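You operate a simulated robot arm through the tools that you are given. There is no shell and no other tool. Be economical: measure what you need, move in short steps, check, and stop when the job is done.

Carry out the task below with a simulated two-armed robot. There is one attempt and no reset: what you move stays moved.

JOB
Open the sorting bench drawer, take the thick yellow pad and leave it inside, then shut the drawer. Fetch the orange scoop and set it on the top of the left motor box. Carry the medium steel tray with both arms and set it in the inside of the large steel tray. Take the flat wooden block on the long island bench top and put it away on the top of the steel wall shelf. Take the white-banded bag and put it on the short island bench top. Open the pale blue box lid. Do these in any order. Set down upright: thick yellow pad, white-banded bag.

It is judged by the outcome, as a careful person would: the job done as asked, and still so three seconds after it is handed in. It fails if anything else is knocked over, pushed out of place, dropped, spilled or broken. Lids that push on must go on centred and level and be pressed home; caps that screw on are set level and turned clockwise until they are tight.

ROBOT AND FRAMES
Two 7-joint arms with fingered hands on one trunk, on a base that drives. Base frame: it is fixed to the floor where the robot stands at the start and does not move with it; the origin is under the middle of the robot, x ahead of it, y to its left, z up; the surface under the hand at the start is at about z = 800. Lengths are in mm, angles in degrees, forces in N, time in s.
The left shoulder is at the start at [30, 119, 994], the right one opposite. With the tool pointing down near the work surface each hand reaches from about 380 to 780 mm from the robot's upright axis, wherever it stands, measured 20 degrees to its own side. Places, roughly: drawer sort [800, -200, 600]; flat wooden block (12x6x3 cm) [-2700, 100, 800]; inside of the large steel tray [-4400, 4500, 500]; medium steel tray (43x26x5 cm) [-700, 1700, 800]; orange scoop (10x9x10 cm) [-400, 2300, 800]; pale blue box lid [2900, 3400, 900]; short island bench top [-5800, 1800, 800]; sorting bench drawer [700, -200, 700]; thick yellow pad (10x6x7 cm) [1300, 2700, 800]; top of the left motor box (17x34 cm) [-900, 6860, 480]; top of the steel wall shelf (24x116 cm) [4160, 7140, 1280]; white-banded bag (11x8x13 cm) [-3200, -300, 800]. Payload 3.8 kg a hand.
Tool frame (each hand has its own): the origin (TCP) lies between the finger pads and is the grasp point; the fingertips stand 25 mm ahead of it; z points along the fingers, y is the line along which they close. Largest opening 88 mm; the body of the gripper starts 29 mm behind the TCP. The gripper is a hand of 4 fingers: y runs from the thumb to the fingers, the wrist lies at [-13, -106, -174] in the tool frame, and closing takes about 1.5 s.
Orientation is that of the tool frame in the base frame, as a unit quaternion [w, x, y, z]. With the fingers straight down and the wrist toward the robot, the tool's x, y and z point along [0, 1, 0], [1, 0, 0] and [0, 0, -1] of the base frame.

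CONTROLS
- The arms move only by the tool jog_arm. It takes "left_motion", "right_motion" or both (then of equal length, played together; a hand with none holds still); each is a list of rows, each an object of numbers (a shift or turn left out is 0, a gripper value left out holds the last): "x", "y", "z": the shift along the tool's x, y, z in units of 40 mm (1.0 is 40 mm); "ax", "ay", "az": the turn, a rotation vector about the tool's x, y, z in units of 6 degrees (1.0 is 6 degrees). In form: [{"x": .., "y": .., "z": .., "ax": .., "ay": .., "az": ..}, ...]. A call has 1 to 20 rows; each row shifts and turns the commanded pose from where the row before left it, along the tool's axes as they then stand. "left_grip" and "right_grip" are, for a hand that has rows, the gripper command, from -1 (fully open) to 1 (shut), values between in proportion, set as the call begins (left out, the last holds). A call with a number of a shift or a turn outside -1 to 1 is refused whole. A row lasts 0.2 s, in which the tool goes at most 50 mm and 8.6 degrees; a call with a longer step from one row to the next is refused whole, and so is a gripper value outside its range. Where a pose cannot be reached the arm comes as near as it can. A force on the tool above 40 N (or 10 N above the force at the start of the call, whichever is more), or a blocked arm, ends the call early, and 0.2 s more pass. Each finger travels about 153 mm/s and halts on what it meets, pressing with about 22 N; the grip force reading is that of the motor and also rises with nothing between the fingers. The clock runs only during rows and for 0.2 s after the last one: add rows that do not move to give the fingers time. It gives the time, the measured TCP pose, the force on the tool (base axes), the opening and the grip force at its end, in the units of the frame above (readings bear some noise), with the torque about the TCP (base axes, N m) and any sound that the robot's microphone picked up.
- Cameras (640 x 400 px; columns grow to the right, rows downward): "scene" is now at [26.7, 28.9, 1520.5]; the picture's right is [0.41, -0.91, 0.00], its down [-0.78, -0.35, -0.52] and it looks along [0.48, 0.21, -0.85] (base axes); focal length 296 px, centre (320, 200). "left" rides on the left gripper at [-64, -83, -98] in its tool frame; the picture's right is [-0.62, -0.37, 0.69], its down [0.71, -0.63, 0.30] and it looks along [0.32, 0.68, 0.65] (tool axes); focal length 265 px, centre (320, 200). "right" rides on the right gripper at [64, -83, -98] in its tool frame; the picture's right is [-0.62, 0.37, -0.69], its down [-0.71, -0.63, 0.30] and it looks along [-0.32, 0.68, 0.65] (tool axes); focal length 265 px, centre (320, 200). There is no depth. A picture from a camera that has moved, and an enlarged one, comes with that camera's place and axes in the base frame and with its lens. The place of the scene camera against the robot may be out by one fixed shift of up to 25 mm in any direction.
- snapshot(camera): a new picture of that camera. The clock stands still meanwhile.
- raise_lower(by): slides the trunk up (or, below 0, down) by that many mm; the arms and the scene camera ride with it, the base frame stays. It gives what a move gives, with no picture.
- base_move(legs): drives the robot by 1 to 6 legs, each [ahead, left, turn to the left] in mm, mm and degrees, along the robot's own axes; the way and the turn of a leg run together, so that a leg with both is an arc; at most 1500 mm and 180 degrees a leg. The arms and the cameras ride along, it lands a little off, and it stops where it bumps. It gives what a move gives.
- hand_shape(shape, hand): the hand has 4 fingers and takes this shape, open, in about a second: jaw (thumb against the fingers, like two jaws); tri (thumb and two fingers); tip (a fingertip pinch); poke (one finger out to press); point (the index stretched); flat (the hand flat); cup (the hand cupped); fist (a fist). The gripper value then closes the fingers along that shape, each until it touches; the sizes above hold for jaw. It gives what a move gives, with no picture.
- turn_head(pan, tilt): turns the head with the scene camera to pan (to the left, within 120 degrees either way) and tilt (down, from -29 to 69), counted from straight ahead of the robot. It gives what a move gives.
- close_up(camera, box): a new picture of the part [left, top, right, bottom] of that camera's present view, enlarged. The clock stands still meanwhile.
- sign_off(): hands the job in; it is judged then, once.

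Go step by step. Nothing tells you exact positions but the pictures and the camera data: compare them with the known pose of the tool, close in by small moves and look again before you grip or let go. The budget is 186 turns and 158 pictures, counting those below and the enlarged ones. Unless the task says otherwise, let go and move clear before handing in.

The tools are called after "Call:" as name(argument=value, ...) on one line, values as JSON. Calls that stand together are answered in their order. jog_arm: Moves the arms, as the interface text tells. Its arguments: {"type":"object","properties":{"left_motion":{"type":"array"},"left_grip":{"type":"number"},"right_motion":{"type":"array"},"right_grip":{"type":"number"}},"required":[]} The other tools are called the same way: raise_lower (by) slides the trunk up or down; hand_shape (shape, hand) gives the hand a shape; base_move (legs) drives the base; turn_head (pan, tilt) turns the head that bears the scene camera; snapshot (camera) takes a picture; close_up (camera, box) takes an enlarged picture of a part of a camera's view; sign_off () hands the job in.

At the start:

```text
clock: 0.0
left_eef_pos: [393.0, 324.1, 904.6]
left_orientation: [-0.001, 0.707, 0.707, 0.0]
left_contact_force: [1.0, 0.0, -0.4]
left_moment: [0.0, -0.05, -0.01]
left_gripper_width: 87.7
left_grasp_force: 0.1
left_shape: jaw
right_eef_pos: [488.3, -91.2, 986.2]
right_orientation: [0.0, 0.707, 0.707, 0.0]
right_contact_force: [0.2, 0.4, 0.2]
right_moment: [0.02, 0.02, -0.02]
right_gripper_width: 87.4
right_grasp_force: 0.0
right_shape: jaw
trunk travel left (down, up): [-150.0, 440.0]
robot x, y, heading: [1.4, -0.3, -0.1]
head pan, tilt: [24.3, 58.4]
```

scene: 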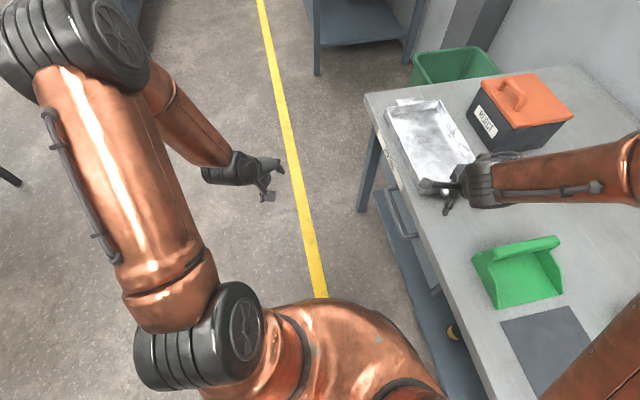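
right: 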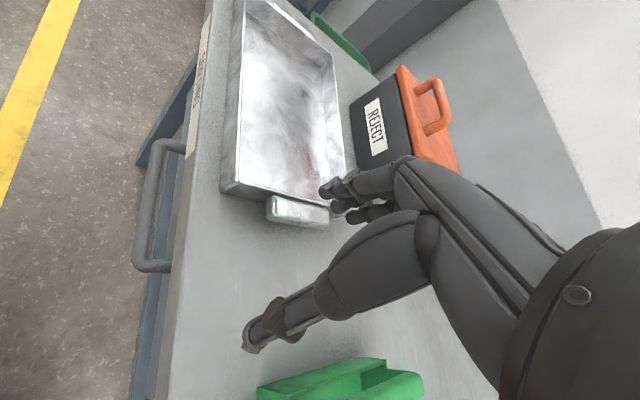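
left: 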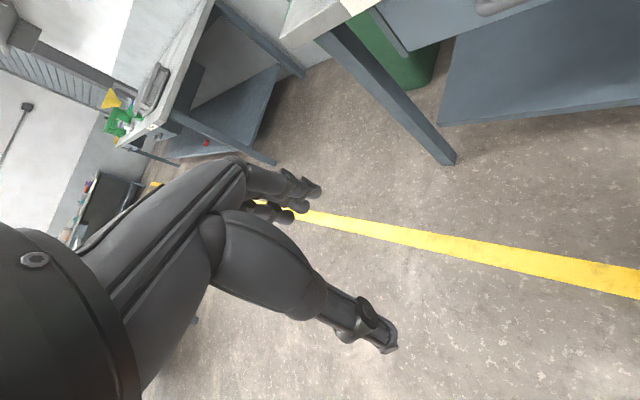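

I see a bench ahead with a drawer handle, a steel tray, a reject box and a green scoop on it. I'll look around first to map the room.

Call:
turn_head(pan=-15, tilt=50)

Call:
snapshot(camera="scene")

Call:
turn_head(pan=60, tilt=20)

Call:
snapshot(camera="scene")

Call:
turn_head(pan=118, tilt=20)

Call:
snapshot(camera="scene")

```text
clock: 1.1
left_eef_pos: [392.4, 323.8, 904.5]
left_orientation: [0.0, 0.707, 0.707, 0.0]
left_contact_force: [-0.4, -0.3, -0.6]
left_moment: [-0.01, 0.01, 0.01]
left_gripper_width: 87.7
left_grasp_force: 0.1
left_shape: jaw
right_eef_pos: [489.1, -90.3, 985.6]
right_orientation: [0.0, 0.707, 0.708, -0.001]
right_contact_force: [0.7, 0.2, 0.1]
right_moment: [-0.04, -0.02, 0.01]
right_gripper_width: 87.6
right_grasp_force: 0.2
right_shape: jaw
trunk travel left (down, up): [-150.0, 440.0]
robot x, y, heading: [-3.9, 2.0, 0.1]
head pan, tilt: [-15.0, 50.0]
```

```text
154 pictures are left
camera scene: at [38.7, -19.0, 1531.2], right [-0.26, -0.97, 0.0], down [-0.74, 0.2, -0.64], along [0.62, -0.17, -0.77], focal length 296 px, centre (320, 200)
```

scene: 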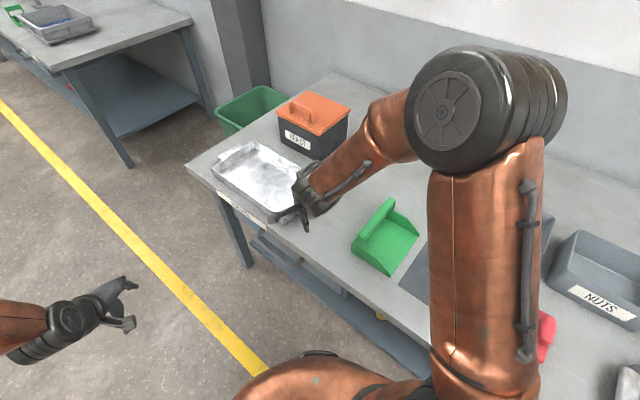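

```text
clock: 2.5
left_eef_pos: [391.9, 323.1, 903.9]
left_orientation: [-0.001, 0.707, 0.707, 0.001]
left_contact_force: [0.4, -0.2, 0.1]
left_moment: [0.01, 0.03, -0.02]
left_gripper_width: 87.5
left_grasp_force: 0.1
left_shape: jaw
right_eef_pos: [489.7, -90.1, 987.7]
right_orientation: [0.0, 0.708, 0.706, 0.0]
right_contact_force: [0.0, 0.1, -0.4]
right_moment: [0.03, 0.02, 0.02]
right_gripper_width: 87.9
right_grasp_force: 0.0
right_shape: jaw
trunk travel left (down, up): [-150.0, 440.0]
robot x, y, heading: [-1.3, 1.7, -0.2]
head pan, tilt: [60.0, 20.0]
```

```text
153 pictures are left
camera scene: at [10.9, 81.4, 1576.7], right [0.87, -0.5, 0.0], down [-0.17, -0.3, -0.94], along [0.47, 0.81, -0.34], focal length 296 px, centre (320, 200)
```

scene: 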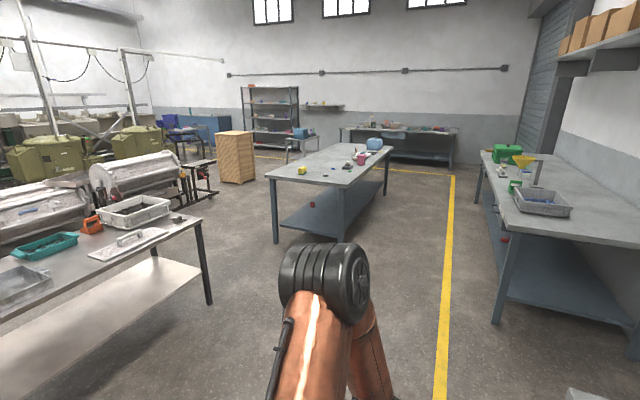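

```text
clock: 3.8
left_eef_pos: [392.7, 323.4, 904.5]
left_orientation: [0.001, 0.708, 0.707, 0.0]
left_contact_force: [-0.8, -0.3, 0.7]
left_moment: [0.01, -0.04, -0.02]
left_gripper_width: 87.4
left_grasp_force: 0.1
left_shape: jaw
right_eef_pos: [488.6, -90.9, 986.1]
right_orientation: [0.0, 0.707, 0.707, -0.001]
right_contact_force: [-0.9, -0.2, 0.1]
right_moment: [-0.01, -0.02, 0.0]
right_gripper_width: 87.6
right_grasp_force: 0.0
right_shape: jaw
trunk travel left (down, up): [-150.0, 440.0]
robot x, y, heading: [1.5, -0.1, 0.1]
head pan, tilt: [118.0, 20.0]
```

```text
152 pictures are left
camera scene: at [-79.3, 83.1, 1576.8], right [0.88, 0.47, 0.0], down [0.16, -0.3, -0.94], along [-0.44, 0.83, -0.34], focal length 296 px, centre (320, 200)
```

scene: 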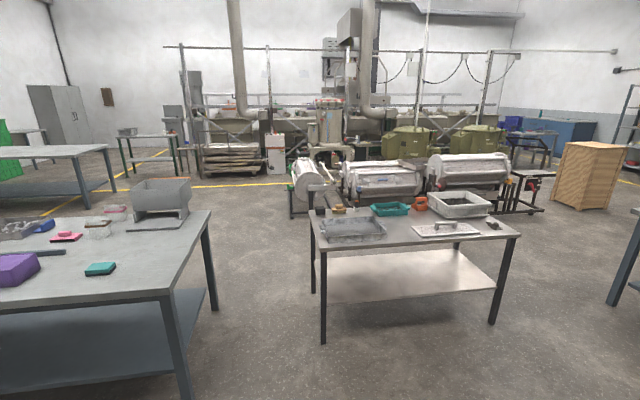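

The sorting bench, the tray bench and the islands all lie turned about 35° in this frame. I'll drive to the near short end of the island with the yellow pad, trunk raised a little for clearance.

Call:
raise_lower(by=80)

Call:
base_move(legs=[[0, 0, 35], [980, 590, 0], [980, 590, 0]])

Call:
turn_head(pan=0, tilt=40)

Call:
snapshot(camera="scene")

```text
clock: 5.0
left_eef_pos: [393.0, 324.0, 984.8]
left_orientation: [-0.001, 0.707, 0.707, 0.0]
left_contact_force: [-0.3, -0.7, 0.0]
left_moment: [0.01, 0.01, -0.01]
left_gripper_width: 87.4
left_grasp_force: 0.0
left_shape: jaw
right_eef_pos: [488.6, -90.5, 1066.1]
right_orientation: [0.0, 0.708, 0.707, 0.0]
right_contact_force: [0.0, 0.8, -0.1]
right_moment: [0.01, -0.01, 0.01]
right_gripper_width: 87.6
right_grasp_force: 0.2
right_shape: jaw
trunk travel left (down, up): [-230.0, 360.0]
robot x, y, heading: [0.0, -0.4, -0.0]
head pan, tilt: [118.0, 20.0]
```

```text
clock: 18.0
left_eef_pos: [1052.2, 2602.5, 984.9]
left_orientation: [0.001, 0.458, 0.889, -0.001]
left_contact_force: [0.4, 0.7, -1.2]
left_moment: [0.04, 0.0, -0.04]
left_gripper_width: 87.8
left_grasp_force: 0.0
left_shape: jaw
right_eef_pos: [1372.3, 2322.0, 1066.4]
right_orientation: [0.0, 0.458, 0.889, 0.001]
right_contact_force: [-0.3, -0.7, 0.5]
right_moment: [-0.01, -0.01, 0.01]
right_gripper_width: 87.6
right_grasp_force: 0.1
right_shape: jaw
trunk travel left (down, up): [-230.0, 360.0]
robot x, y, heading: [925.0, 2111.6, 35.3]
head pan, tilt: [118.0, 20.0]
```

```text
clock: 20.0
left_eef_pos: [1052.8, 2602.0, 983.4]
left_orientation: [-0.001, 0.458, 0.889, 0.001]
left_contact_force: [-0.6, 0.1, 0.2]
left_moment: [0.02, -0.01, 0.0]
left_gripper_width: 87.8
left_grasp_force: 0.0
left_shape: jaw
right_eef_pos: [1372.1, 2321.3, 1066.9]
right_orientation: [0.0, 0.458, 0.889, 0.0]
right_contact_force: [0.8, 0.5, 0.1]
right_moment: [-0.03, -0.03, 0.0]
right_gripper_width: 87.6
right_grasp_force: 0.1
right_shape: jaw
trunk travel left (down, up): [-230.0, 360.0]
robot x, y, heading: [920.8, 2114.8, 35.6]
head pan, tilt: [0.0, 40.0]
```

```text
151 pictures are left
camera scene: at [958.5, 2149.7, 1625.4], right [0.58, -0.81, 0.0], down [-0.52, -0.37, -0.77], along [0.62, 0.45, -0.64], focal length 296 px, centre (320, 200)
```

scene: 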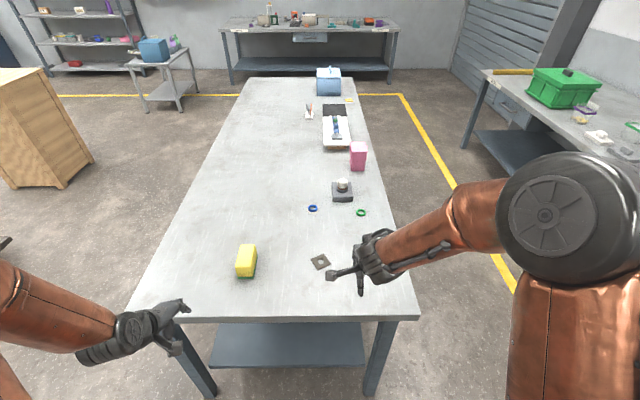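

The yellow pad stands on the near left of the island top. I'll zoom in on it to get its pose.

Call:
close_up(camera="scene", box=[200, 220, 296, 280])

Call:
snapshot(camera="left")

Call:
close_up(camera="scene", box=[296, 50, 376, 100])

```text
6.67 times, centred on (248, 250) of scene
camera zoom: at [958.5, 2149.7, 1625.4], right [0.58, -0.81, 0.0], down [-0.52, -0.37, -0.77], along [0.62, 0.45, -0.64], focal length 1972 px, centre (800, -133)
```

zoom: 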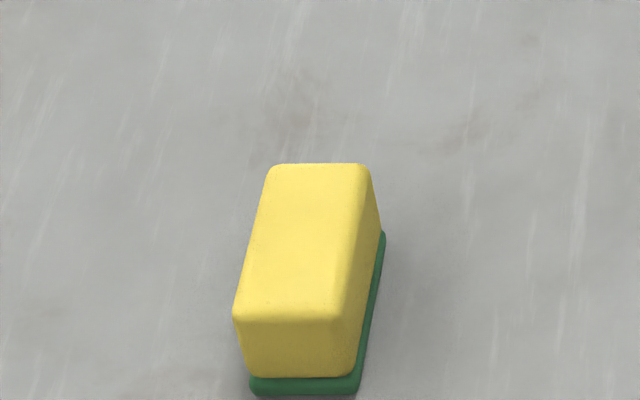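

```text
149 pictures are left
camera left: at [1022.0, 2501.4, 1083.1], right [0.06, -0.72, -0.69], down [-0.93, 0.21, -0.3], along [0.37, 0.66, -0.65], focal length 265 px, centre (320, 200)
```

left: 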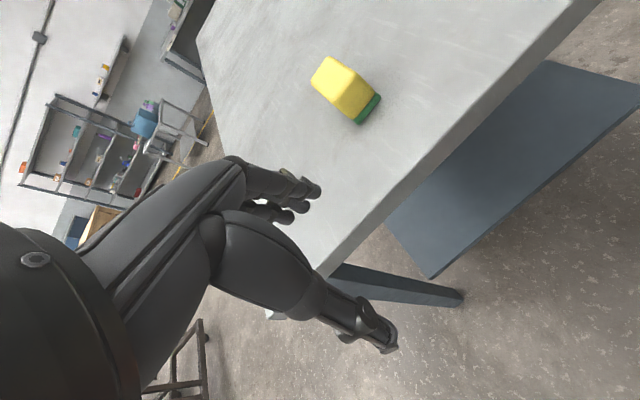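

```text
8.00 times, centred on (336, 75) of scene
camera zoom: at [958.5, 2149.7, 1625.4], right [0.58, -0.81, 0.0], down [-0.52, -0.37, -0.77], along [0.62, 0.45, -0.64], focal length 2367 px, centre (192, 1200)
```

zoom: 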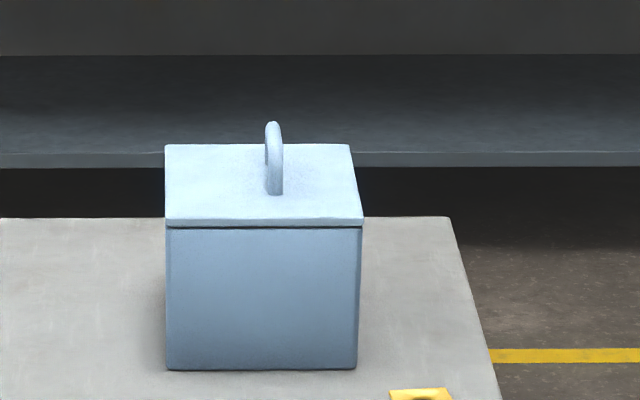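

The pad is upright with its long side along the robot's heading, near (1320, 2712). I'll drive closer and turn the left hand a quarter turn so that it grips the 6 cm side.

Call:
base_move(legs=[[130, 0, 0]])

Call:
jog_arm(left_motion=[{"az": 1}, {"az": 1}, {"az": 1}, {"az": 1}, {"az": 1}, {"az": 1}, {"az": 1}, {"az": 1}, {"az": 1}, {"az": 1}, {"az": 1}, {"az": 1}, {"az": 1}, {"az": 1}, {"az": 1}], left_grip=-1)

Call:
snapshot(camera="left")

Call:
snapshot(camera="scene")

```text
clock: 21.2
left_eef_pos: [1160.3, 2679.9, 983.9]
left_orientation: [0.0, 0.457, 0.889, -0.001]
left_contact_force: [-0.9, -0.1, -0.3]
left_moment: [-0.03, 0.0, 0.0]
left_gripper_width: 87.7
left_grasp_force: 0.1
left_shape: jaw
right_eef_pos: [1481.1, 2398.5, 1066.0]
right_orientation: [-0.001, 0.457, 0.89, -0.001]
right_contact_force: [-1.0, 0.0, -0.4]
right_moment: [-0.06, 0.03, 0.01]
right_gripper_width: 87.8
right_grasp_force: 0.1
right_shape: jaw
trunk travel left (down, up): [-230.0, 360.0]
robot x, y, heading: [1030.7, 2190.2, 35.6]
head pan, tilt: [0.0, 40.0]
```

```text
clock: 24.4
left_eef_pos: [1159.1, 2678.6, 985.2]
left_orientation: [0.0, 0.952, 0.305, 0.0]
left_contact_force: [0.2, -0.4, -0.1]
left_moment: [-0.02, 0.0, 0.02]
left_gripper_width: 87.6
left_grasp_force: 0.1
left_shape: jaw
right_eef_pos: [1480.2, 2398.4, 1067.4]
right_orientation: [0.0, 0.456, 0.89, 0.0]
right_contact_force: [-0.2, 0.1, 0.5]
right_moment: [-0.01, 0.02, -0.01]
right_gripper_width: 87.7
right_grasp_force: 0.0
right_shape: jaw
trunk travel left (down, up): [-230.0, 360.0]
robot x, y, heading: [1030.6, 2186.9, 35.6]
head pan, tilt: [0.0, 40.0]
```

```text
147 pictures are left
camera left: at [1058.9, 2709.5, 1083.0], right [-0.72, -0.06, -0.69], down [0.22, 0.93, -0.31], along [0.66, -0.37, -0.65], focal length 265 px, centre (320, 200)
```

left: 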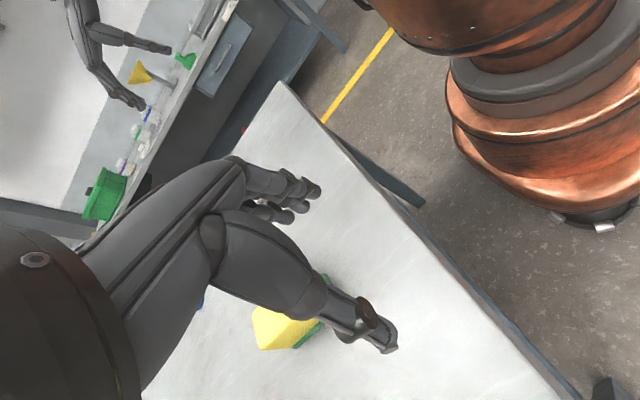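

```text
146 pictures are left
camera scene: at [1066.1, 2226.3, 1625.3], right [0.58, -0.81, 0.0], down [-0.52, -0.37, -0.77], along [0.62, 0.45, -0.64], focal length 296 px, centre (320, 200)
```

scene: 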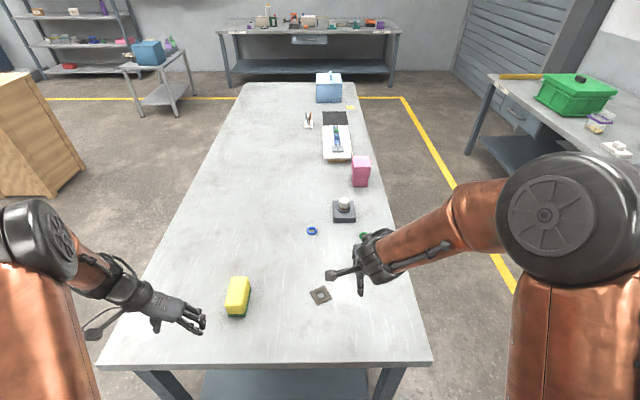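

Call:
jog_arm(left_motion=[{"x": 0.94, "y": 0.42, "z": 0.3}, {"x": 0.94, "y": 0.42, "z": 0.3}, {"x": 0.94, "y": 0.42, "z": 0.3}, {"x": 0.94, "y": 0.42, "z": 0.3}, {}])

Call:
snapshot(camera="left")

Call:
close_up(camera="scene", box=[160, 240, 320, 340])

```text
clock: 25.6
left_eef_pos: [1318.6, 2710.2, 937.1]
left_orientation: [0.0, 0.952, 0.305, 0.0]
left_contact_force: [-1.0, -0.3, 0.5]
left_moment: [-0.01, 0.0, 0.01]
left_gripper_width: 87.6
left_grasp_force: 0.1
left_shape: jaw
right_eef_pos: [1478.8, 2397.9, 1067.4]
right_orientation: [0.0, 0.457, 0.89, 0.0]
right_contact_force: [0.3, 0.7, -0.3]
right_moment: [0.01, 0.01, 0.02]
right_gripper_width: 87.3
right_grasp_force: 0.1
right_shape: jaw
trunk travel left (down, up): [-230.0, 360.0]
robot x, y, heading: [1026.7, 2186.7, 35.7]
head pan, tilt: [0.0, 40.0]
```

```text
145 pictures are left
camera left: at [1217.2, 2740.9, 1035.0], right [-0.72, -0.06, -0.69], down [0.21, 0.93, -0.3], along [0.66, -0.37, -0.65], focal length 265 px, centre (320, 200)
```

left: 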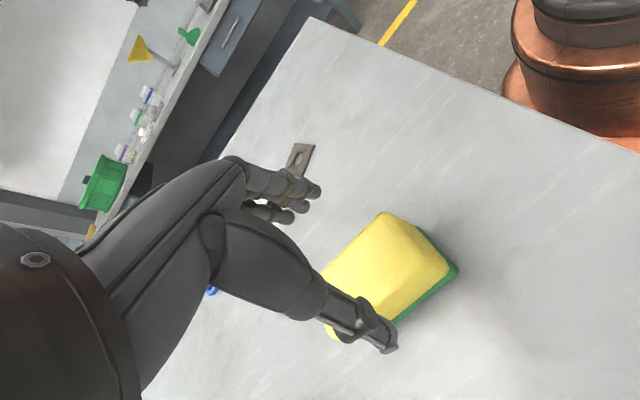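

```text
4.00 times, centred on (240, 290) of scene
camera zoom: at [1064.9, 2225.9, 1625.4], right [0.58, -0.81, 0.0], down [-0.52, -0.37, -0.77], along [0.62, 0.45, -0.64], focal length 1183 px, centre (640, -160)
```

zoom: 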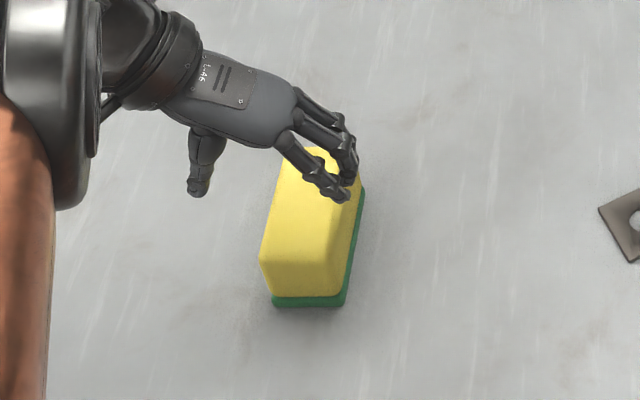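

Call:
jog_arm(left_motion=[{"x": 0.2, "z": 0.5, "az": -0.35}, {"z": 0.6}, {"z": 0.6}, {"z": 0.55}, {}])

Call:
snapshot(camera="left")

Call:
close_up(camera="scene", box=[160, 240, 320, 340])

```text
clock: 26.9
left_eef_pos: [1328.2, 2716.1, 848.0]
left_orientation: [0.0, 0.947, 0.323, 0.0]
left_contact_force: [-0.9, 0.9, -1.0]
left_moment: [-0.01, -0.03, -0.01]
left_gripper_width: 87.6
left_grasp_force: 0.0
left_shape: jaw
right_eef_pos: [1479.7, 2397.9, 1066.2]
right_orientation: [-0.001, 0.457, 0.89, 0.0]
right_contact_force: [-0.3, 0.2, -0.6]
right_moment: [-0.01, -0.06, 0.01]
right_gripper_width: 87.4
right_grasp_force: 0.1
right_shape: jaw
trunk travel left (down, up): [-230.0, 360.0]
robot x, y, heading: [1028.0, 2188.1, 35.6]
head pan, tilt: [0.0, 40.0]
```

```text
143 pictures are left
camera left: at [1226.1, 2742.6, 945.5], right [-0.72, -0.09, -0.69], down [0.18, 0.94, -0.3], along [0.67, -0.34, -0.65], focal length 265 px, centre (320, 200)
```

left: 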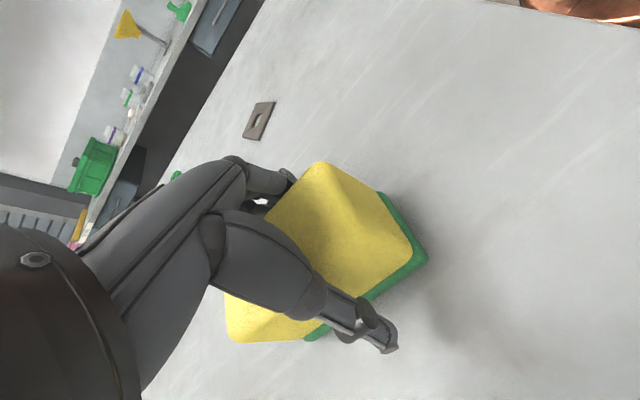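

```text
4.00 times, centred on (240, 290) of scene
camera zoom: at [1065.8, 2226.0, 1625.4], right [0.58, -0.81, 0.0], down [-0.52, -0.37, -0.77], along [0.62, 0.45, -0.64], focal length 1183 px, centre (640, -160)
```

zoom: 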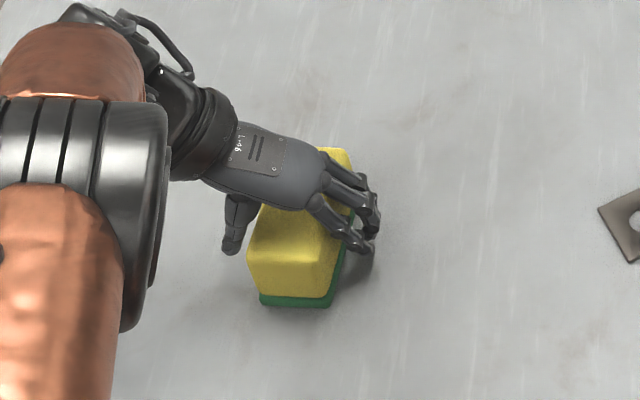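

The hand straddles the pad, so I'll close the fingers and lift a little.

Call:
jog_arm(left_motion=[{}, {}, {}, {}, {}, {}, {}, {}, {"z": -0.3}, {"z": -0.5}, {"z": -0.5}, {}], left_grip=1)

Call:
snapshot(camera="left")

Call:
close_up(camera="scene", box=[160, 240, 320, 340])

```text
clock: 29.4
left_eef_pos: [1327.3, 2717.4, 900.0]
left_orientation: [0.0, 0.947, 0.323, -0.001]
left_contact_force: [0.5, 0.2, -0.6]
left_moment: [-0.01, 0.02, -0.02]
left_gripper_width: 48.2
left_grasp_force: 22.3
left_shape: jaw
right_eef_pos: [1479.5, 2398.9, 1066.9]
right_orientation: [0.0, 0.457, 0.889, 0.0]
right_contact_force: [-0.3, 0.8, 0.4]
right_moment: [-0.01, 0.01, -0.02]
right_gripper_width: 87.6
right_grasp_force: 0.1
right_shape: jaw
trunk travel left (down, up): [-230.0, 360.0]
robot x, y, heading: [1031.5, 2187.3, 35.4]
head pan, tilt: [0.0, 40.0]
```

```text
141 pictures are left
camera left: at [1225.3, 2743.9, 997.6], right [-0.72, -0.09, -0.69], down [0.18, 0.94, -0.31], along [0.67, -0.34, -0.65], focal length 265 px, centre (320, 200)
```

left: 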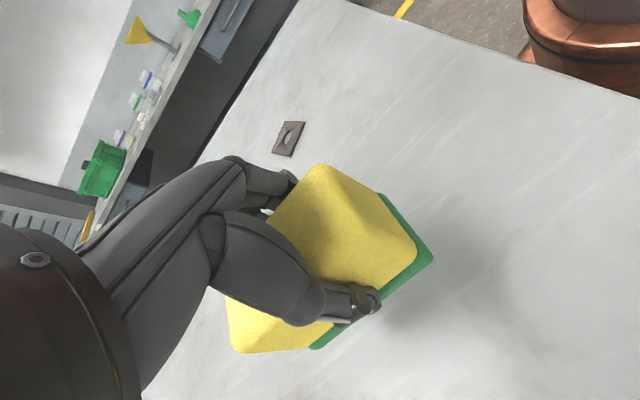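

```text
4.00 times, centred on (240, 290) of scene
camera zoom: at [1065.9, 2226.5, 1625.3], right [0.58, -0.81, 0.0], down [-0.52, -0.37, -0.77], along [0.62, 0.45, -0.64], focal length 1183 px, centre (640, -160)
```

zoom: 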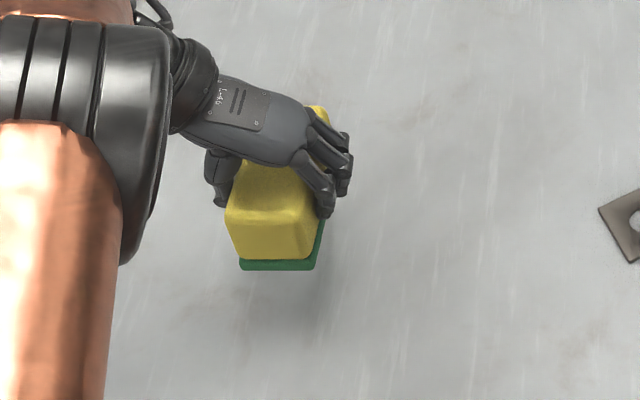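

The pad is held upright at a 48 mm grip. I'll lift and pull it in, then go round to the right side of the island near the pale blue box.

Call:
jog_arm(left_motion=[{"z": -1}, {"z": -1}, {"z": -1}, {"z": -1}, {"x": -1}, {"x": -1}, {"x": -1}, {}])

Call:
base_move(legs=[[-150, 0, 0], [0, -875, 0], [1100, 0, 0], [1090, 0, 0], [0, 0, 90]])

Call:
turn_head(pan=-10, tilt=35)

Call:
snapshot(camera="scene")

```text
clock: 31.2
left_eef_pos: [1232.3, 2643.9, 1057.3]
left_orientation: [0.0, 0.947, 0.322, 0.0]
left_contact_force: [1.5, -0.8, -0.6]
left_moment: [-0.03, -0.02, 0.01]
left_gripper_width: 48.5
left_grasp_force: 21.7
left_shape: jaw
right_eef_pos: [1479.7, 2398.6, 1066.5]
right_orientation: [0.0, 0.458, 0.889, 0.001]
right_contact_force: [-0.5, -0.8, -0.5]
right_moment: [-0.01, 0.05, 0.02]
right_gripper_width: 87.7
right_grasp_force: 0.1
right_shape: jaw
trunk travel left (down, up): [-230.0, 360.0]
robot x, y, heading: [1030.3, 2187.1, 35.4]
head pan, tilt: [0.0, 40.0]
```

```text
clock: 51.1
left_eef_pos: [2763.5, 2841.4, 1057.6]
left_orientation: [0.0, 0.45, 0.893, 0.0]
left_contact_force: [-0.4, -0.3, -0.3]
left_moment: [0.02, 0.0, 0.0]
left_gripper_width: 47.8
left_grasp_force: 21.5
left_shape: jaw
right_eef_pos: [3014.8, 3084.3, 1066.8]
right_orientation: [0.0, -0.296, 0.955, 0.0]
right_contact_force: [-0.7, -0.3, -0.5]
right_moment: [-0.03, 0.0, 0.01]
right_gripper_width: 88.0
right_grasp_force: 0.0
right_shape: jaw
trunk travel left (down, up): [-230.0, 360.0]
robot x, y, heading: [3222.1, 2626.6, 124.6]
head pan, tilt: [0.0, 40.0]
```

```text
clock: 51.9
left_eef_pos: [2763.7, 2842.1, 1058.1]
left_orientation: [0.0, 0.449, 0.894, 0.0]
left_contact_force: [0.0, 0.6, -0.7]
left_moment: [-0.02, -0.02, 0.0]
left_gripper_width: 47.8
left_grasp_force: 21.3
left_shape: jaw
right_eef_pos: [3013.7, 3083.7, 1066.8]
right_orientation: [0.0, -0.296, 0.955, 0.0]
right_contact_force: [-0.4, 0.3, 0.4]
right_moment: [0.02, -0.03, 0.03]
right_gripper_width: 87.5
right_grasp_force: 0.1
right_shape: jaw
trunk travel left (down, up): [-230.0, 360.0]
robot x, y, heading: [3212.2, 2629.0, 124.7]
head pan, tilt: [-10.0, 35.0]
```

```text
139 pictures are left
camera scene: at [3175.3, 2694.7, 1632.9], right [0.91, 0.41, 0.0], down [0.24, -0.52, -0.82], along [-0.34, 0.74, -0.57], focal length 296 px, centre (320, 200)
```

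scene: 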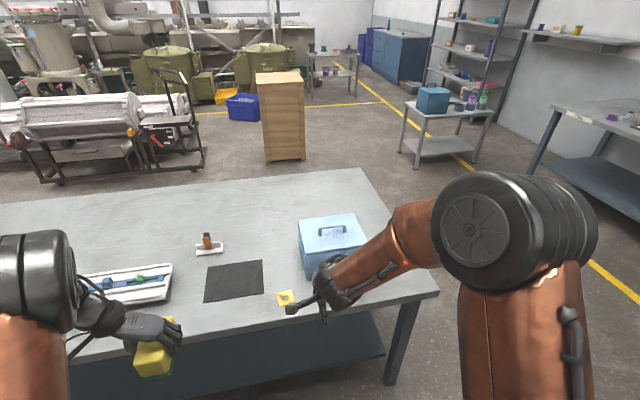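

Call:
close_up(camera="scene", box=[270, 200, 398, 280])

Call:
snapshot(camera="right")

```text
5.00 times, centred on (334, 240) of scene
camera zoom: at [3175.3, 2694.7, 1632.9], right [0.91, 0.41, 0.0], down [0.24, -0.52, -0.82], along [-0.34, 0.74, -0.57], focal length 1479 px, centre (250, 0)
```

zoom: 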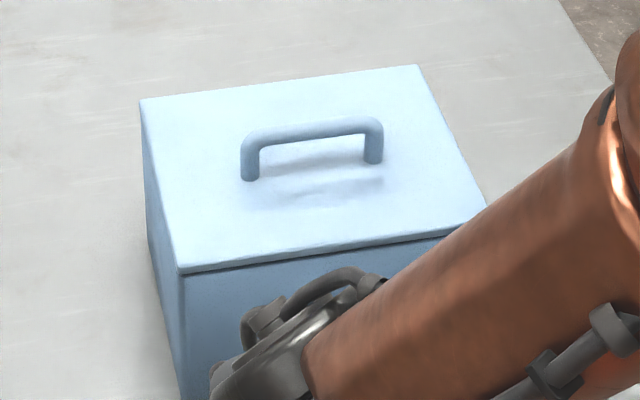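

```text
137 pictures are left
camera right: at [3008.4, 2981.0, 1165.0], right [0.3, 0.65, 0.69], down [0.95, -0.11, -0.3], along [-0.12, 0.75, -0.65], focal length 265 px, centre (320, 200)
```

right: 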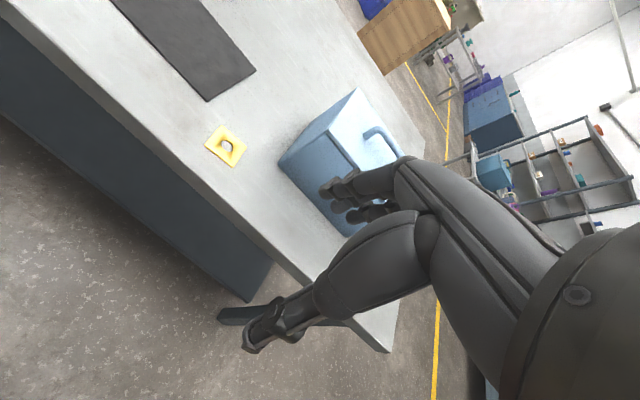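

The lid carries a loop handle near (2887, 3428, 970) whose bar runs along the island. I'll drive in and bring the right hand over it.

Call:
base_move(legs=[[290, 0, 0]])

Call:
jog_arm(right_motion=[{"x": -0.75, "y": 0.53}, {"x": -0.75, "y": 0.53}, {"x": -0.75, "y": 0.53}, {}], right_grip=-1)

Call:
snapshot(camera="right")

Call:
snapshot(camera="scene")

```text
clock: 53.9
left_eef_pos: [2595.6, 3083.7, 1057.1]
left_orientation: [0.001, 0.448, 0.894, -0.001]
left_contact_force: [0.2, 1.0, -1.0]
left_moment: [-0.02, -0.03, 0.01]
left_gripper_width: 47.8
left_grasp_force: 21.8
left_shape: jaw
right_eef_pos: [2845.9, 3327.5, 1066.0]
right_orientation: [0.0, -0.297, 0.955, -0.001]
right_contact_force: [-0.3, 0.2, -0.1]
right_moment: [0.01, 0.01, 0.02]
right_gripper_width: 87.8
right_grasp_force: 0.0
right_shape: jaw
trunk travel left (down, up): [-230.0, 360.0]
robot x, y, heading: [3051.0, 2870.4, 124.4]
head pan, tilt: [-10.0, 35.0]
```

```text
clock: 54.9
left_eef_pos: [2596.5, 3081.8, 1058.0]
left_orientation: [-0.001, 0.449, 0.894, -0.001]
left_contact_force: [0.2, 0.0, -1.8]
left_moment: [-0.01, -0.01, 0.0]
left_gripper_width: 48.0
left_grasp_force: 22.5
left_shape: jaw
right_eef_pos: [2884.7, 3429.6, 1067.5]
right_orientation: [0.0, -0.297, 0.955, 0.0]
right_contact_force: [0.6, 0.3, 0.8]
right_moment: [0.0, 0.0, 0.0]
right_gripper_width: 87.5
right_grasp_force: 0.1
right_shape: jaw
trunk travel left (down, up): [-230.0, 360.0]
robot x, y, heading: [3052.7, 2872.7, 124.6]
head pan, tilt: [-10.0, 35.0]
```

```text
136 pictures are left
camera right: at [2879.4, 3326.2, 1165.9], right [0.3, 0.66, 0.69], down [0.95, -0.11, -0.3], along [-0.12, 0.75, -0.65], focal length 265 px, centre (320, 200)
```

right: 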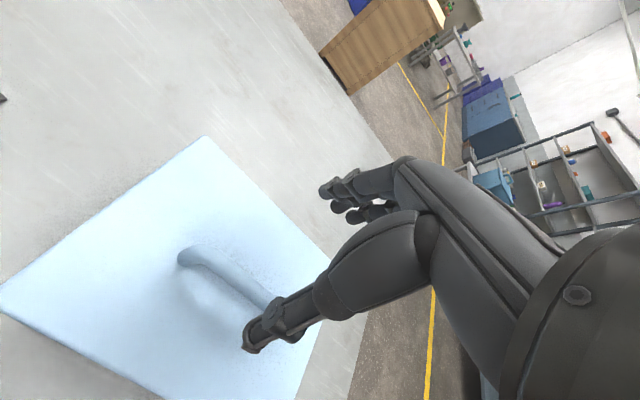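

```text
135 pictures are left
camera scene: at [3008.4, 2935.9, 1632.9], right [0.91, 0.42, 0.0], down [0.24, -0.52, -0.82], along [-0.34, 0.74, -0.57], focal length 296 px, centre (320, 200)
```

scene: 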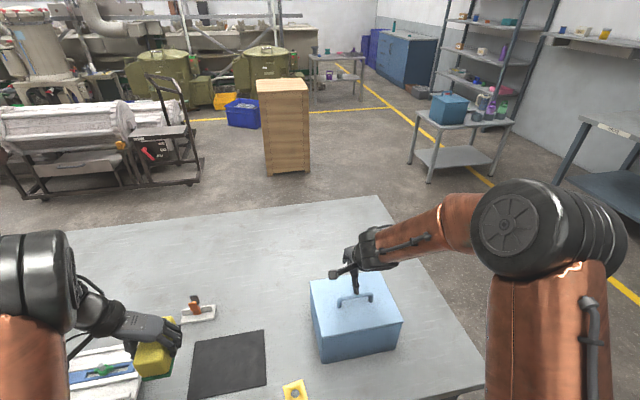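

The right view agrees with my estimate, so I'll descend onto the handle and close.

Call:
jog_arm(right_motion=[{"z": 0.7}, {"z": 0.7}, {"z": 0.5}, {"z": 0.3}, {}])

Call:
snapshot(camera="right")

Call:
close_up(camera="scene", box=[280, 220, 440, 320])

```text
clock: 56.1
left_eef_pos: [2595.9, 3081.8, 1057.0]
left_orientation: [0.0, 0.448, 0.894, 0.0]
left_contact_force: [-0.3, -0.9, -0.6]
left_moment: [0.04, -0.02, -0.02]
left_gripper_width: 47.9
left_grasp_force: 21.8
left_shape: jaw
right_eef_pos: [2884.6, 3430.3, 978.1]
right_orientation: [0.001, -0.298, 0.955, 0.0]
right_contact_force: [-1.0, 1.3, 0.1]
right_moment: [-0.01, -0.03, -0.02]
right_gripper_width: 87.5
right_grasp_force: 0.1
right_shape: jaw
trunk travel left (down, up): [-230.0, 360.0]
robot x, y, heading: [3052.5, 2871.4, 124.6]
head pan, tilt: [-10.0, 35.0]
```

```text
134 pictures are left
camera right: at [2879.2, 3326.2, 1076.8], right [0.3, 0.66, 0.69], down [0.95, -0.11, -0.3], along [-0.12, 0.75, -0.65], focal length 265 px, centre (320, 200)
```

right: 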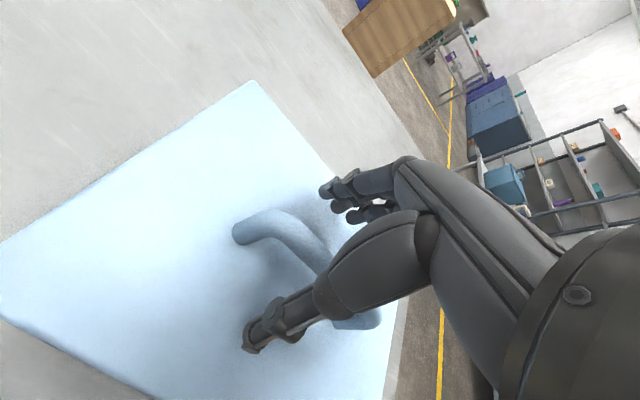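

```text
4.00 times, centred on (360, 270) of scene
camera zoom: at [3008.8, 2936.2, 1632.9], right [0.91, 0.42, 0.0], down [0.24, -0.52, -0.82], along [-0.34, 0.74, -0.57], focal length 1183 px, centre (160, -80)
```

zoom: 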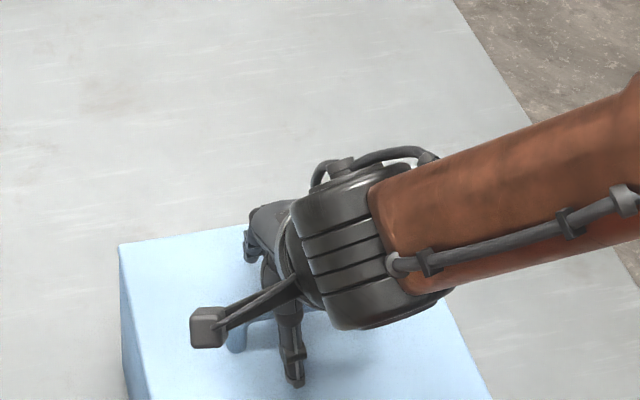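

Hand straddles the handle bar. I'll close and try a gentle lift.

Call:
jog_arm(right_motion=[{}, {}, {}, {}, {}, {}, {}, {}, {}, {"z": -0.25}, {"z": -0.25}, {"z": -0.25}, {}], right_grip=1)

Call:
snapshot(camera="right")

Call:
close_up(camera="scene", box=[280, 220, 440, 400])

```text
clock: 58.9
left_eef_pos: [2593.6, 3086.8, 1055.7]
left_orientation: [0.003, 0.449, 0.894, -0.001]
left_contact_force: [1.5, -0.9, 0.4]
left_moment: [-0.01, -0.02, 0.01]
left_gripper_width: 48.2
left_grasp_force: 22.4
left_shape: jaw
right_eef_pos: [2882.7, 3434.6, 1005.4]
right_orientation: [0.001, -0.297, 0.955, -0.003]
right_contact_force: [-18.8, 22.2, -24.6]
right_moment: [-0.07, 0.13, 0.12]
right_gripper_width: 2.3
right_grasp_force: 21.5
right_shape: jaw
trunk travel left (down, up): [-230.0, 360.0]
robot x, y, heading: [3048.0, 2869.1, 124.5]
head pan, tilt: [-10.0, 35.0]
```

```text
132 pictures are left
camera right: at [2876.3, 3330.7, 1103.5], right [0.3, 0.66, 0.69], down [0.95, -0.11, -0.3], along [-0.12, 0.74, -0.66], focal length 265 px, centre (320, 200)
```

right: 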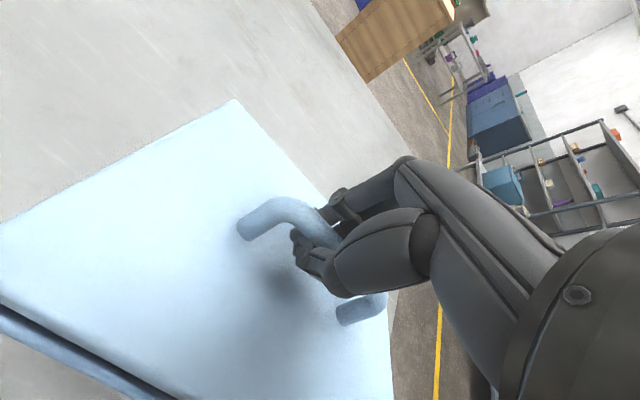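

```text
2.22 times, centred on (360, 310) of scene
camera zoom: at [3004.3, 2943.7, 1632.3], right [0.91, 0.42, 0.0], down [0.24, -0.53, -0.82], along [-0.34, 0.74, -0.58], focal length 657 px, centre (231, -44)
```

zoom: 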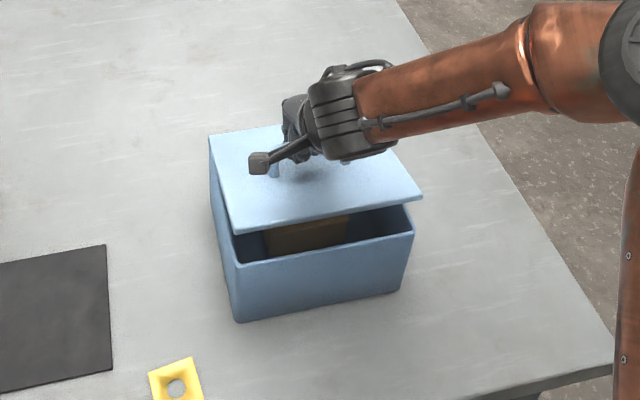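

The lid is hinged at its back edge and is already tilting, with the fingers hooked under the bar. I'll follow the arc, pitching the hand as it rises.

Call:
jog_arm(right_motion=[{"y": 0.35}, {"y": 0.25, "z": -0.3, "ax": 1}, {"y": 0.26, "z": -0.29, "ax": 1}, {"y": 0.27, "z": -0.28, "ax": 1}, {}])

Call:
snapshot(camera="scene")

```text
clock: 60.1
left_eef_pos: [2594.9, 3085.1, 1056.4]
left_orientation: [0.002, 0.449, 0.894, -0.001]
left_contact_force: [0.1, -0.3, -0.5]
left_moment: [0.02, 0.03, -0.04]
left_gripper_width: 47.8
left_grasp_force: 22.1
left_shape: jaw
right_eef_pos: [2855.5, 3471.3, 1036.4]
right_orientation: [0.046, -0.294, 0.942, -0.153]
right_contact_force: [-9.7, 4.5, -22.8]
right_moment: [-0.15, 0.05, 0.03]
right_gripper_width: 3.4
right_grasp_force: 21.8
right_shape: jaw
trunk travel left (down, up): [-230.0, 360.0]
robot x, y, heading: [3045.8, 2872.6, 124.5]
head pan, tilt: [-10.0, 35.0]
```

```text
130 pictures are left
camera scene: at [3006.3, 2940.1, 1632.5], right [0.91, 0.42, 0.0], down [0.24, -0.52, -0.82], along [-0.34, 0.74, -0.58], focal length 296 px, centre (320, 200)
```

scene: 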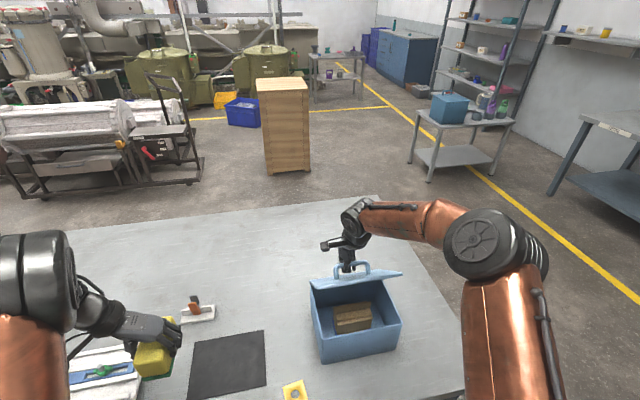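

Call:
jog_arm(right_motion=[{"y": 0.28, "z": -0.27, "ax": 1}, {"y": 0.29, "z": -0.26, "ax": 1}, {"y": 0.3, "z": -0.25, "ax": 1}, {"y": 0.3, "z": -0.23, "ax": 1}, {}])

Call:
close_up(camera="scene", box=[260, 180, 452, 380])

```text
clock: 61.1
left_eef_pos: [2595.9, 3084.9, 1056.2]
left_orientation: [0.001, 0.448, 0.894, 0.0]
left_contact_force: [-0.9, 0.7, -0.6]
left_moment: [-0.03, 0.0, 0.0]
left_gripper_width: 47.9
left_grasp_force: 22.2
left_shape: jaw
right_eef_pos: [2849.3, 3478.8, 1042.1]
right_orientation: [0.108, -0.28, 0.891, -0.342]
right_contact_force: [-6.0, 7.1, -29.2]
right_moment: [0.04, 0.13, 0.0]
right_gripper_width: 2.6
right_grasp_force: 22.6
right_shape: jaw
right hand out of reach, approached as far as the arm can: row 3, 4
trunk travel left (down, up): [-230.0, 360.0]
robot x, y, heading: [3052.1, 2871.2, 124.6]
head pan, tilt: [-10.0, 35.0]
stopped in row 5 (right hand): the force on the tool passed its limit at 41 N (the readings are from after the stop); the commanded pose is now the measured one
```

```text
2.00 times, centred on (356, 280) of scene
camera zoom: at [3007.3, 2940.3, 1632.7], right [0.91, 0.42, 0.0], down [0.24, -0.52, -0.82], along [-0.34, 0.74, -0.58], focal length 592 px, centre (248, 40)
```

zoom: 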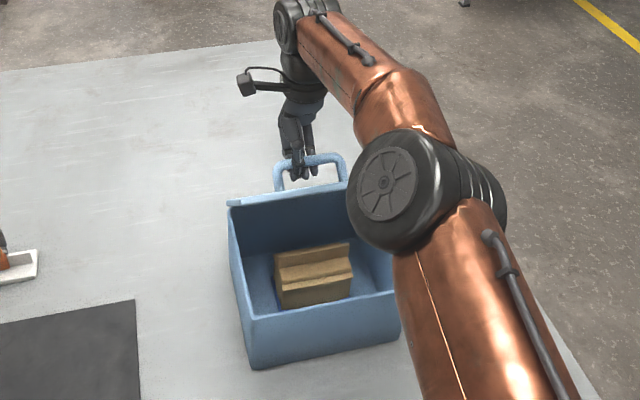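

The lid is at roughly 50° and the wrist pitch has hit its limit. I'll carry on along the arc without further pitching.

Call:
jog_arm(right_motion=[{"y": 0.19, "z": -0.33}, {"y": 0.24, "z": -0.3}, {"y": 0.28, "z": -0.27}, {"y": 0.31, "z": -0.23}, {}])

Call:
close_up(camera="scene", box=[260, 180, 452, 380])

Call:
snapshot(camera="right")

```text
clock: 61.8
left_eef_pos: [2597.1, 3084.0, 1057.2]
left_orientation: [0.002, 0.449, 0.893, -0.001]
left_contact_force: [-0.8, 0.1, 0.8]
left_moment: [-0.01, 0.02, 0.0]
left_gripper_width: 48.0
left_grasp_force: 21.8
left_shape: jaw
right_eef_pos: [2845.2, 3482.0, 1044.2]
right_orientation: [0.108, -0.281, 0.89, -0.343]
right_contact_force: [-1.8, 5.7, -28.7]
right_moment: [0.03, 0.12, -0.07]
right_gripper_width: 2.6
right_grasp_force: 22.3
right_shape: jaw
right hand out of reach, approached as far as the arm can: row 1, 2, 3
trunk travel left (down, up): [-230.0, 360.0]
robot x, y, heading: [3051.1, 2872.8, 124.7]
head pan, tilt: [-10.0, 35.0]
stopped in row 3 (right hand): the force on the tool passed its limit at 42 N (the readings are from after the stop); the commanded pose is now the measured one
```

```text
2.00 times, centred on (356, 280) of scene
camera zoom: at [3007.4, 2940.2, 1632.7], right [0.91, 0.42, 0.0], down [0.24, -0.52, -0.82], along [-0.34, 0.74, -0.58], focal length 592 px, centre (248, 40)
```

zoom: 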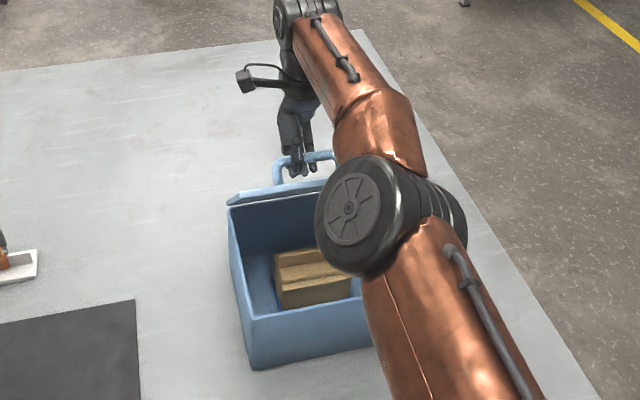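

```text
127 pictures are left
camera right: at [2791.2, 3450.7, 1172.8], right [0.08, 0.96, 0.27], down [0.97, -0.14, 0.2], along [0.23, 0.24, -0.94], focal length 265 px, centre (320, 200)
```

right: 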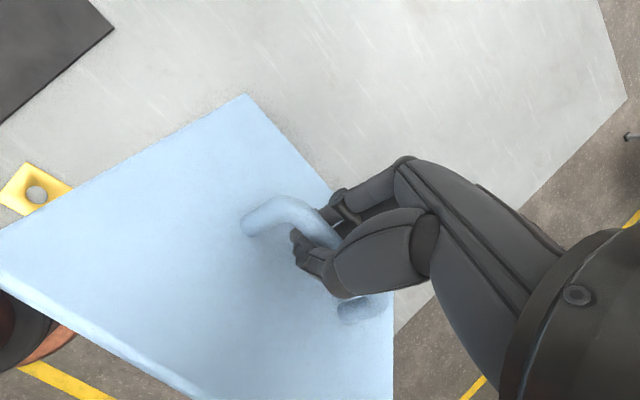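

The arm is stretched out. I'll ease the hand pitch back, then use a short base drive plus a small trunk lift to follow the arc.

Call:
jog_arm(right_motion=[{"ax": -1}, {"ax": -1}, {"ax": -1}, {"ax": -1}, {}])

Call:
raise_lower(by=6)

Call:
base_move(legs=[[40, 0, 0]])

Call:
snapshot(camera="scene")

```text
clock: 62.1
left_eef_pos: [2595.8, 3084.8, 1057.4]
left_orientation: [0.001, 0.448, 0.894, 0.0]
left_contact_force: [0.0, -0.5, -0.9]
left_moment: [-0.03, 0.01, -0.03]
left_gripper_width: 47.9
left_grasp_force: 22.0
left_shape: jaw
right_eef_pos: [2844.5, 3486.5, 1045.5]
right_orientation: [0.097, -0.28, 0.9, -0.319]
right_contact_force: [-5.0, 3.9, -28.9]
right_moment: [-0.08, 0.09, -0.03]
right_gripper_width: 3.1
right_grasp_force: 21.9
right_shape: jaw
trunk travel left (down, up): [-230.0, 360.0]
robot x, y, heading: [3050.6, 2871.3, 124.7]
head pan, tilt: [-10.0, 35.0]
stopped in row 1 (right hand): the force on the tool passed its limit at 52 N (the readings are from after the stop); the commanded pose is now the measured one
```

```text
clock: 62.5
left_eef_pos: [2595.8, 3083.5, 1060.6]
left_orientation: [0.001, 0.448, 0.894, 0.0]
left_contact_force: [-0.1, 0.6, 0.3]
left_moment: [-0.02, -0.01, -0.01]
left_gripper_width: 48.0
left_grasp_force: 22.0
left_shape: jaw
right_eef_pos: [2845.1, 3486.1, 1045.7]
right_orientation: [0.098, -0.28, 0.899, -0.322]
right_contact_force: [-3.7, 4.9, -30.3]
right_moment: [-0.01, 0.07, -0.03]
right_gripper_width: 2.8
right_grasp_force: 22.0
right_shape: jaw
trunk travel left (down, up): [-234.0, 356.0]
robot x, y, heading: [3050.9, 2874.9, 124.8]
head pan, tilt: [-10.0, 35.0]
stopped: the force on the tool passed its limit at 43 N (the readings are from after the stop); the commanded pose is now the measured one
```

```text
clock: 63.8
left_eef_pos: [2574.5, 3115.2, 1062.4]
left_orientation: [0.0, 0.449, 0.893, 0.0]
left_contact_force: [-0.4, 0.5, -1.0]
left_moment: [-0.04, 0.01, 0.01]
left_gripper_width: 47.6
left_grasp_force: 22.3
left_shape: jaw
right_eef_pos: [2824.7, 3513.8, 1043.3]
right_orientation: [0.1, -0.28, 0.898, -0.324]
right_contact_force: [2.0, -1.5, -10.4]
right_moment: [-0.04, -0.06, -0.01]
right_gripper_width: 3.2
right_grasp_force: 22.1
right_shape: jaw
trunk travel left (down, up): [-234.0, 356.0]
robot x, y, heading: [3029.9, 2906.5, 124.6]
head pan, tilt: [-10.0, 35.0]
stopped in leg 1: the force on the tool passed its limit at 42 N (the readings are from after the stop); the commanded pose is now the measured one
```

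```text
126 pictures are left
camera scene: at [2986.4, 2969.2, 1637.0], right [0.91, 0.42, 0.0], down [0.24, -0.52, -0.82], along [-0.34, 0.74, -0.57], focal length 296 px, centre (320, 200)
```

scene: 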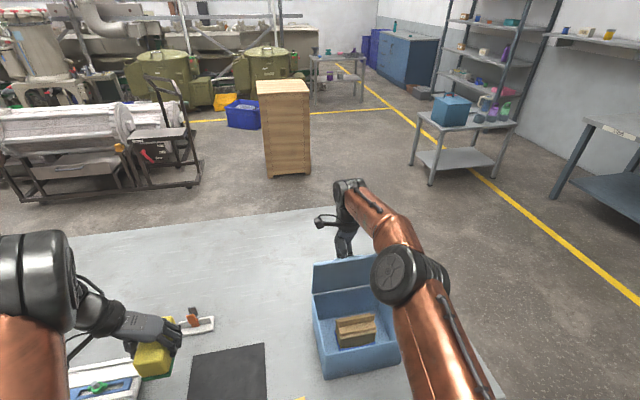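

Call:
jog_arm(right_motion=[{"y": 0.32, "z": -0.22}, {"y": 0.35, "z": -0.17}, {"y": 0.37, "z": -0.12}, {"y": 0.38, "z": -0.07}, {}])

Call:
close_up(camera="scene", box=[260, 180, 452, 380])

```text
clock: 65.0
left_eef_pos: [2573.2, 3113.9, 1061.8]
left_orientation: [0.0, 0.448, 0.894, -0.001]
left_contact_force: [-0.1, -0.9, -0.4]
left_moment: [0.0, -0.01, -0.01]
left_gripper_width: 47.9
left_grasp_force: 21.8
left_shape: jaw
right_eef_pos: [2819.4, 3519.6, 1032.4]
right_orientation: [0.098, -0.28, 0.899, -0.323]
right_contact_force: [0.3, -0.2, -0.2]
right_moment: [0.02, -0.03, 0.0]
right_gripper_width: 3.0
right_grasp_force: 21.9
right_shape: jaw
right hand out of reach, approached as far as the arm can: row 1, 2, 3, 4
trunk travel left (down, up): [-234.0, 356.0]
robot x, y, heading: [3028.3, 2906.5, 124.8]
head pan, tilt: [-10.0, 35.0]
```

```text
2.00 times, centred on (356, 280) of scene
camera zoom: at [2985.9, 2969.0, 1636.9], right [0.91, 0.42, 0.0], down [0.24, -0.52, -0.82], along [-0.34, 0.74, -0.57], focal length 592 px, centre (248, 40)
```

zoom: 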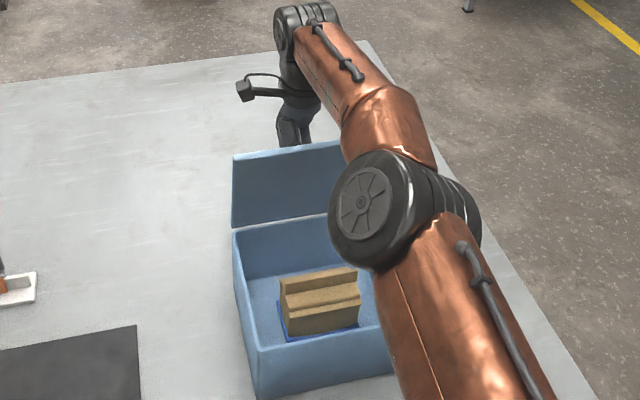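

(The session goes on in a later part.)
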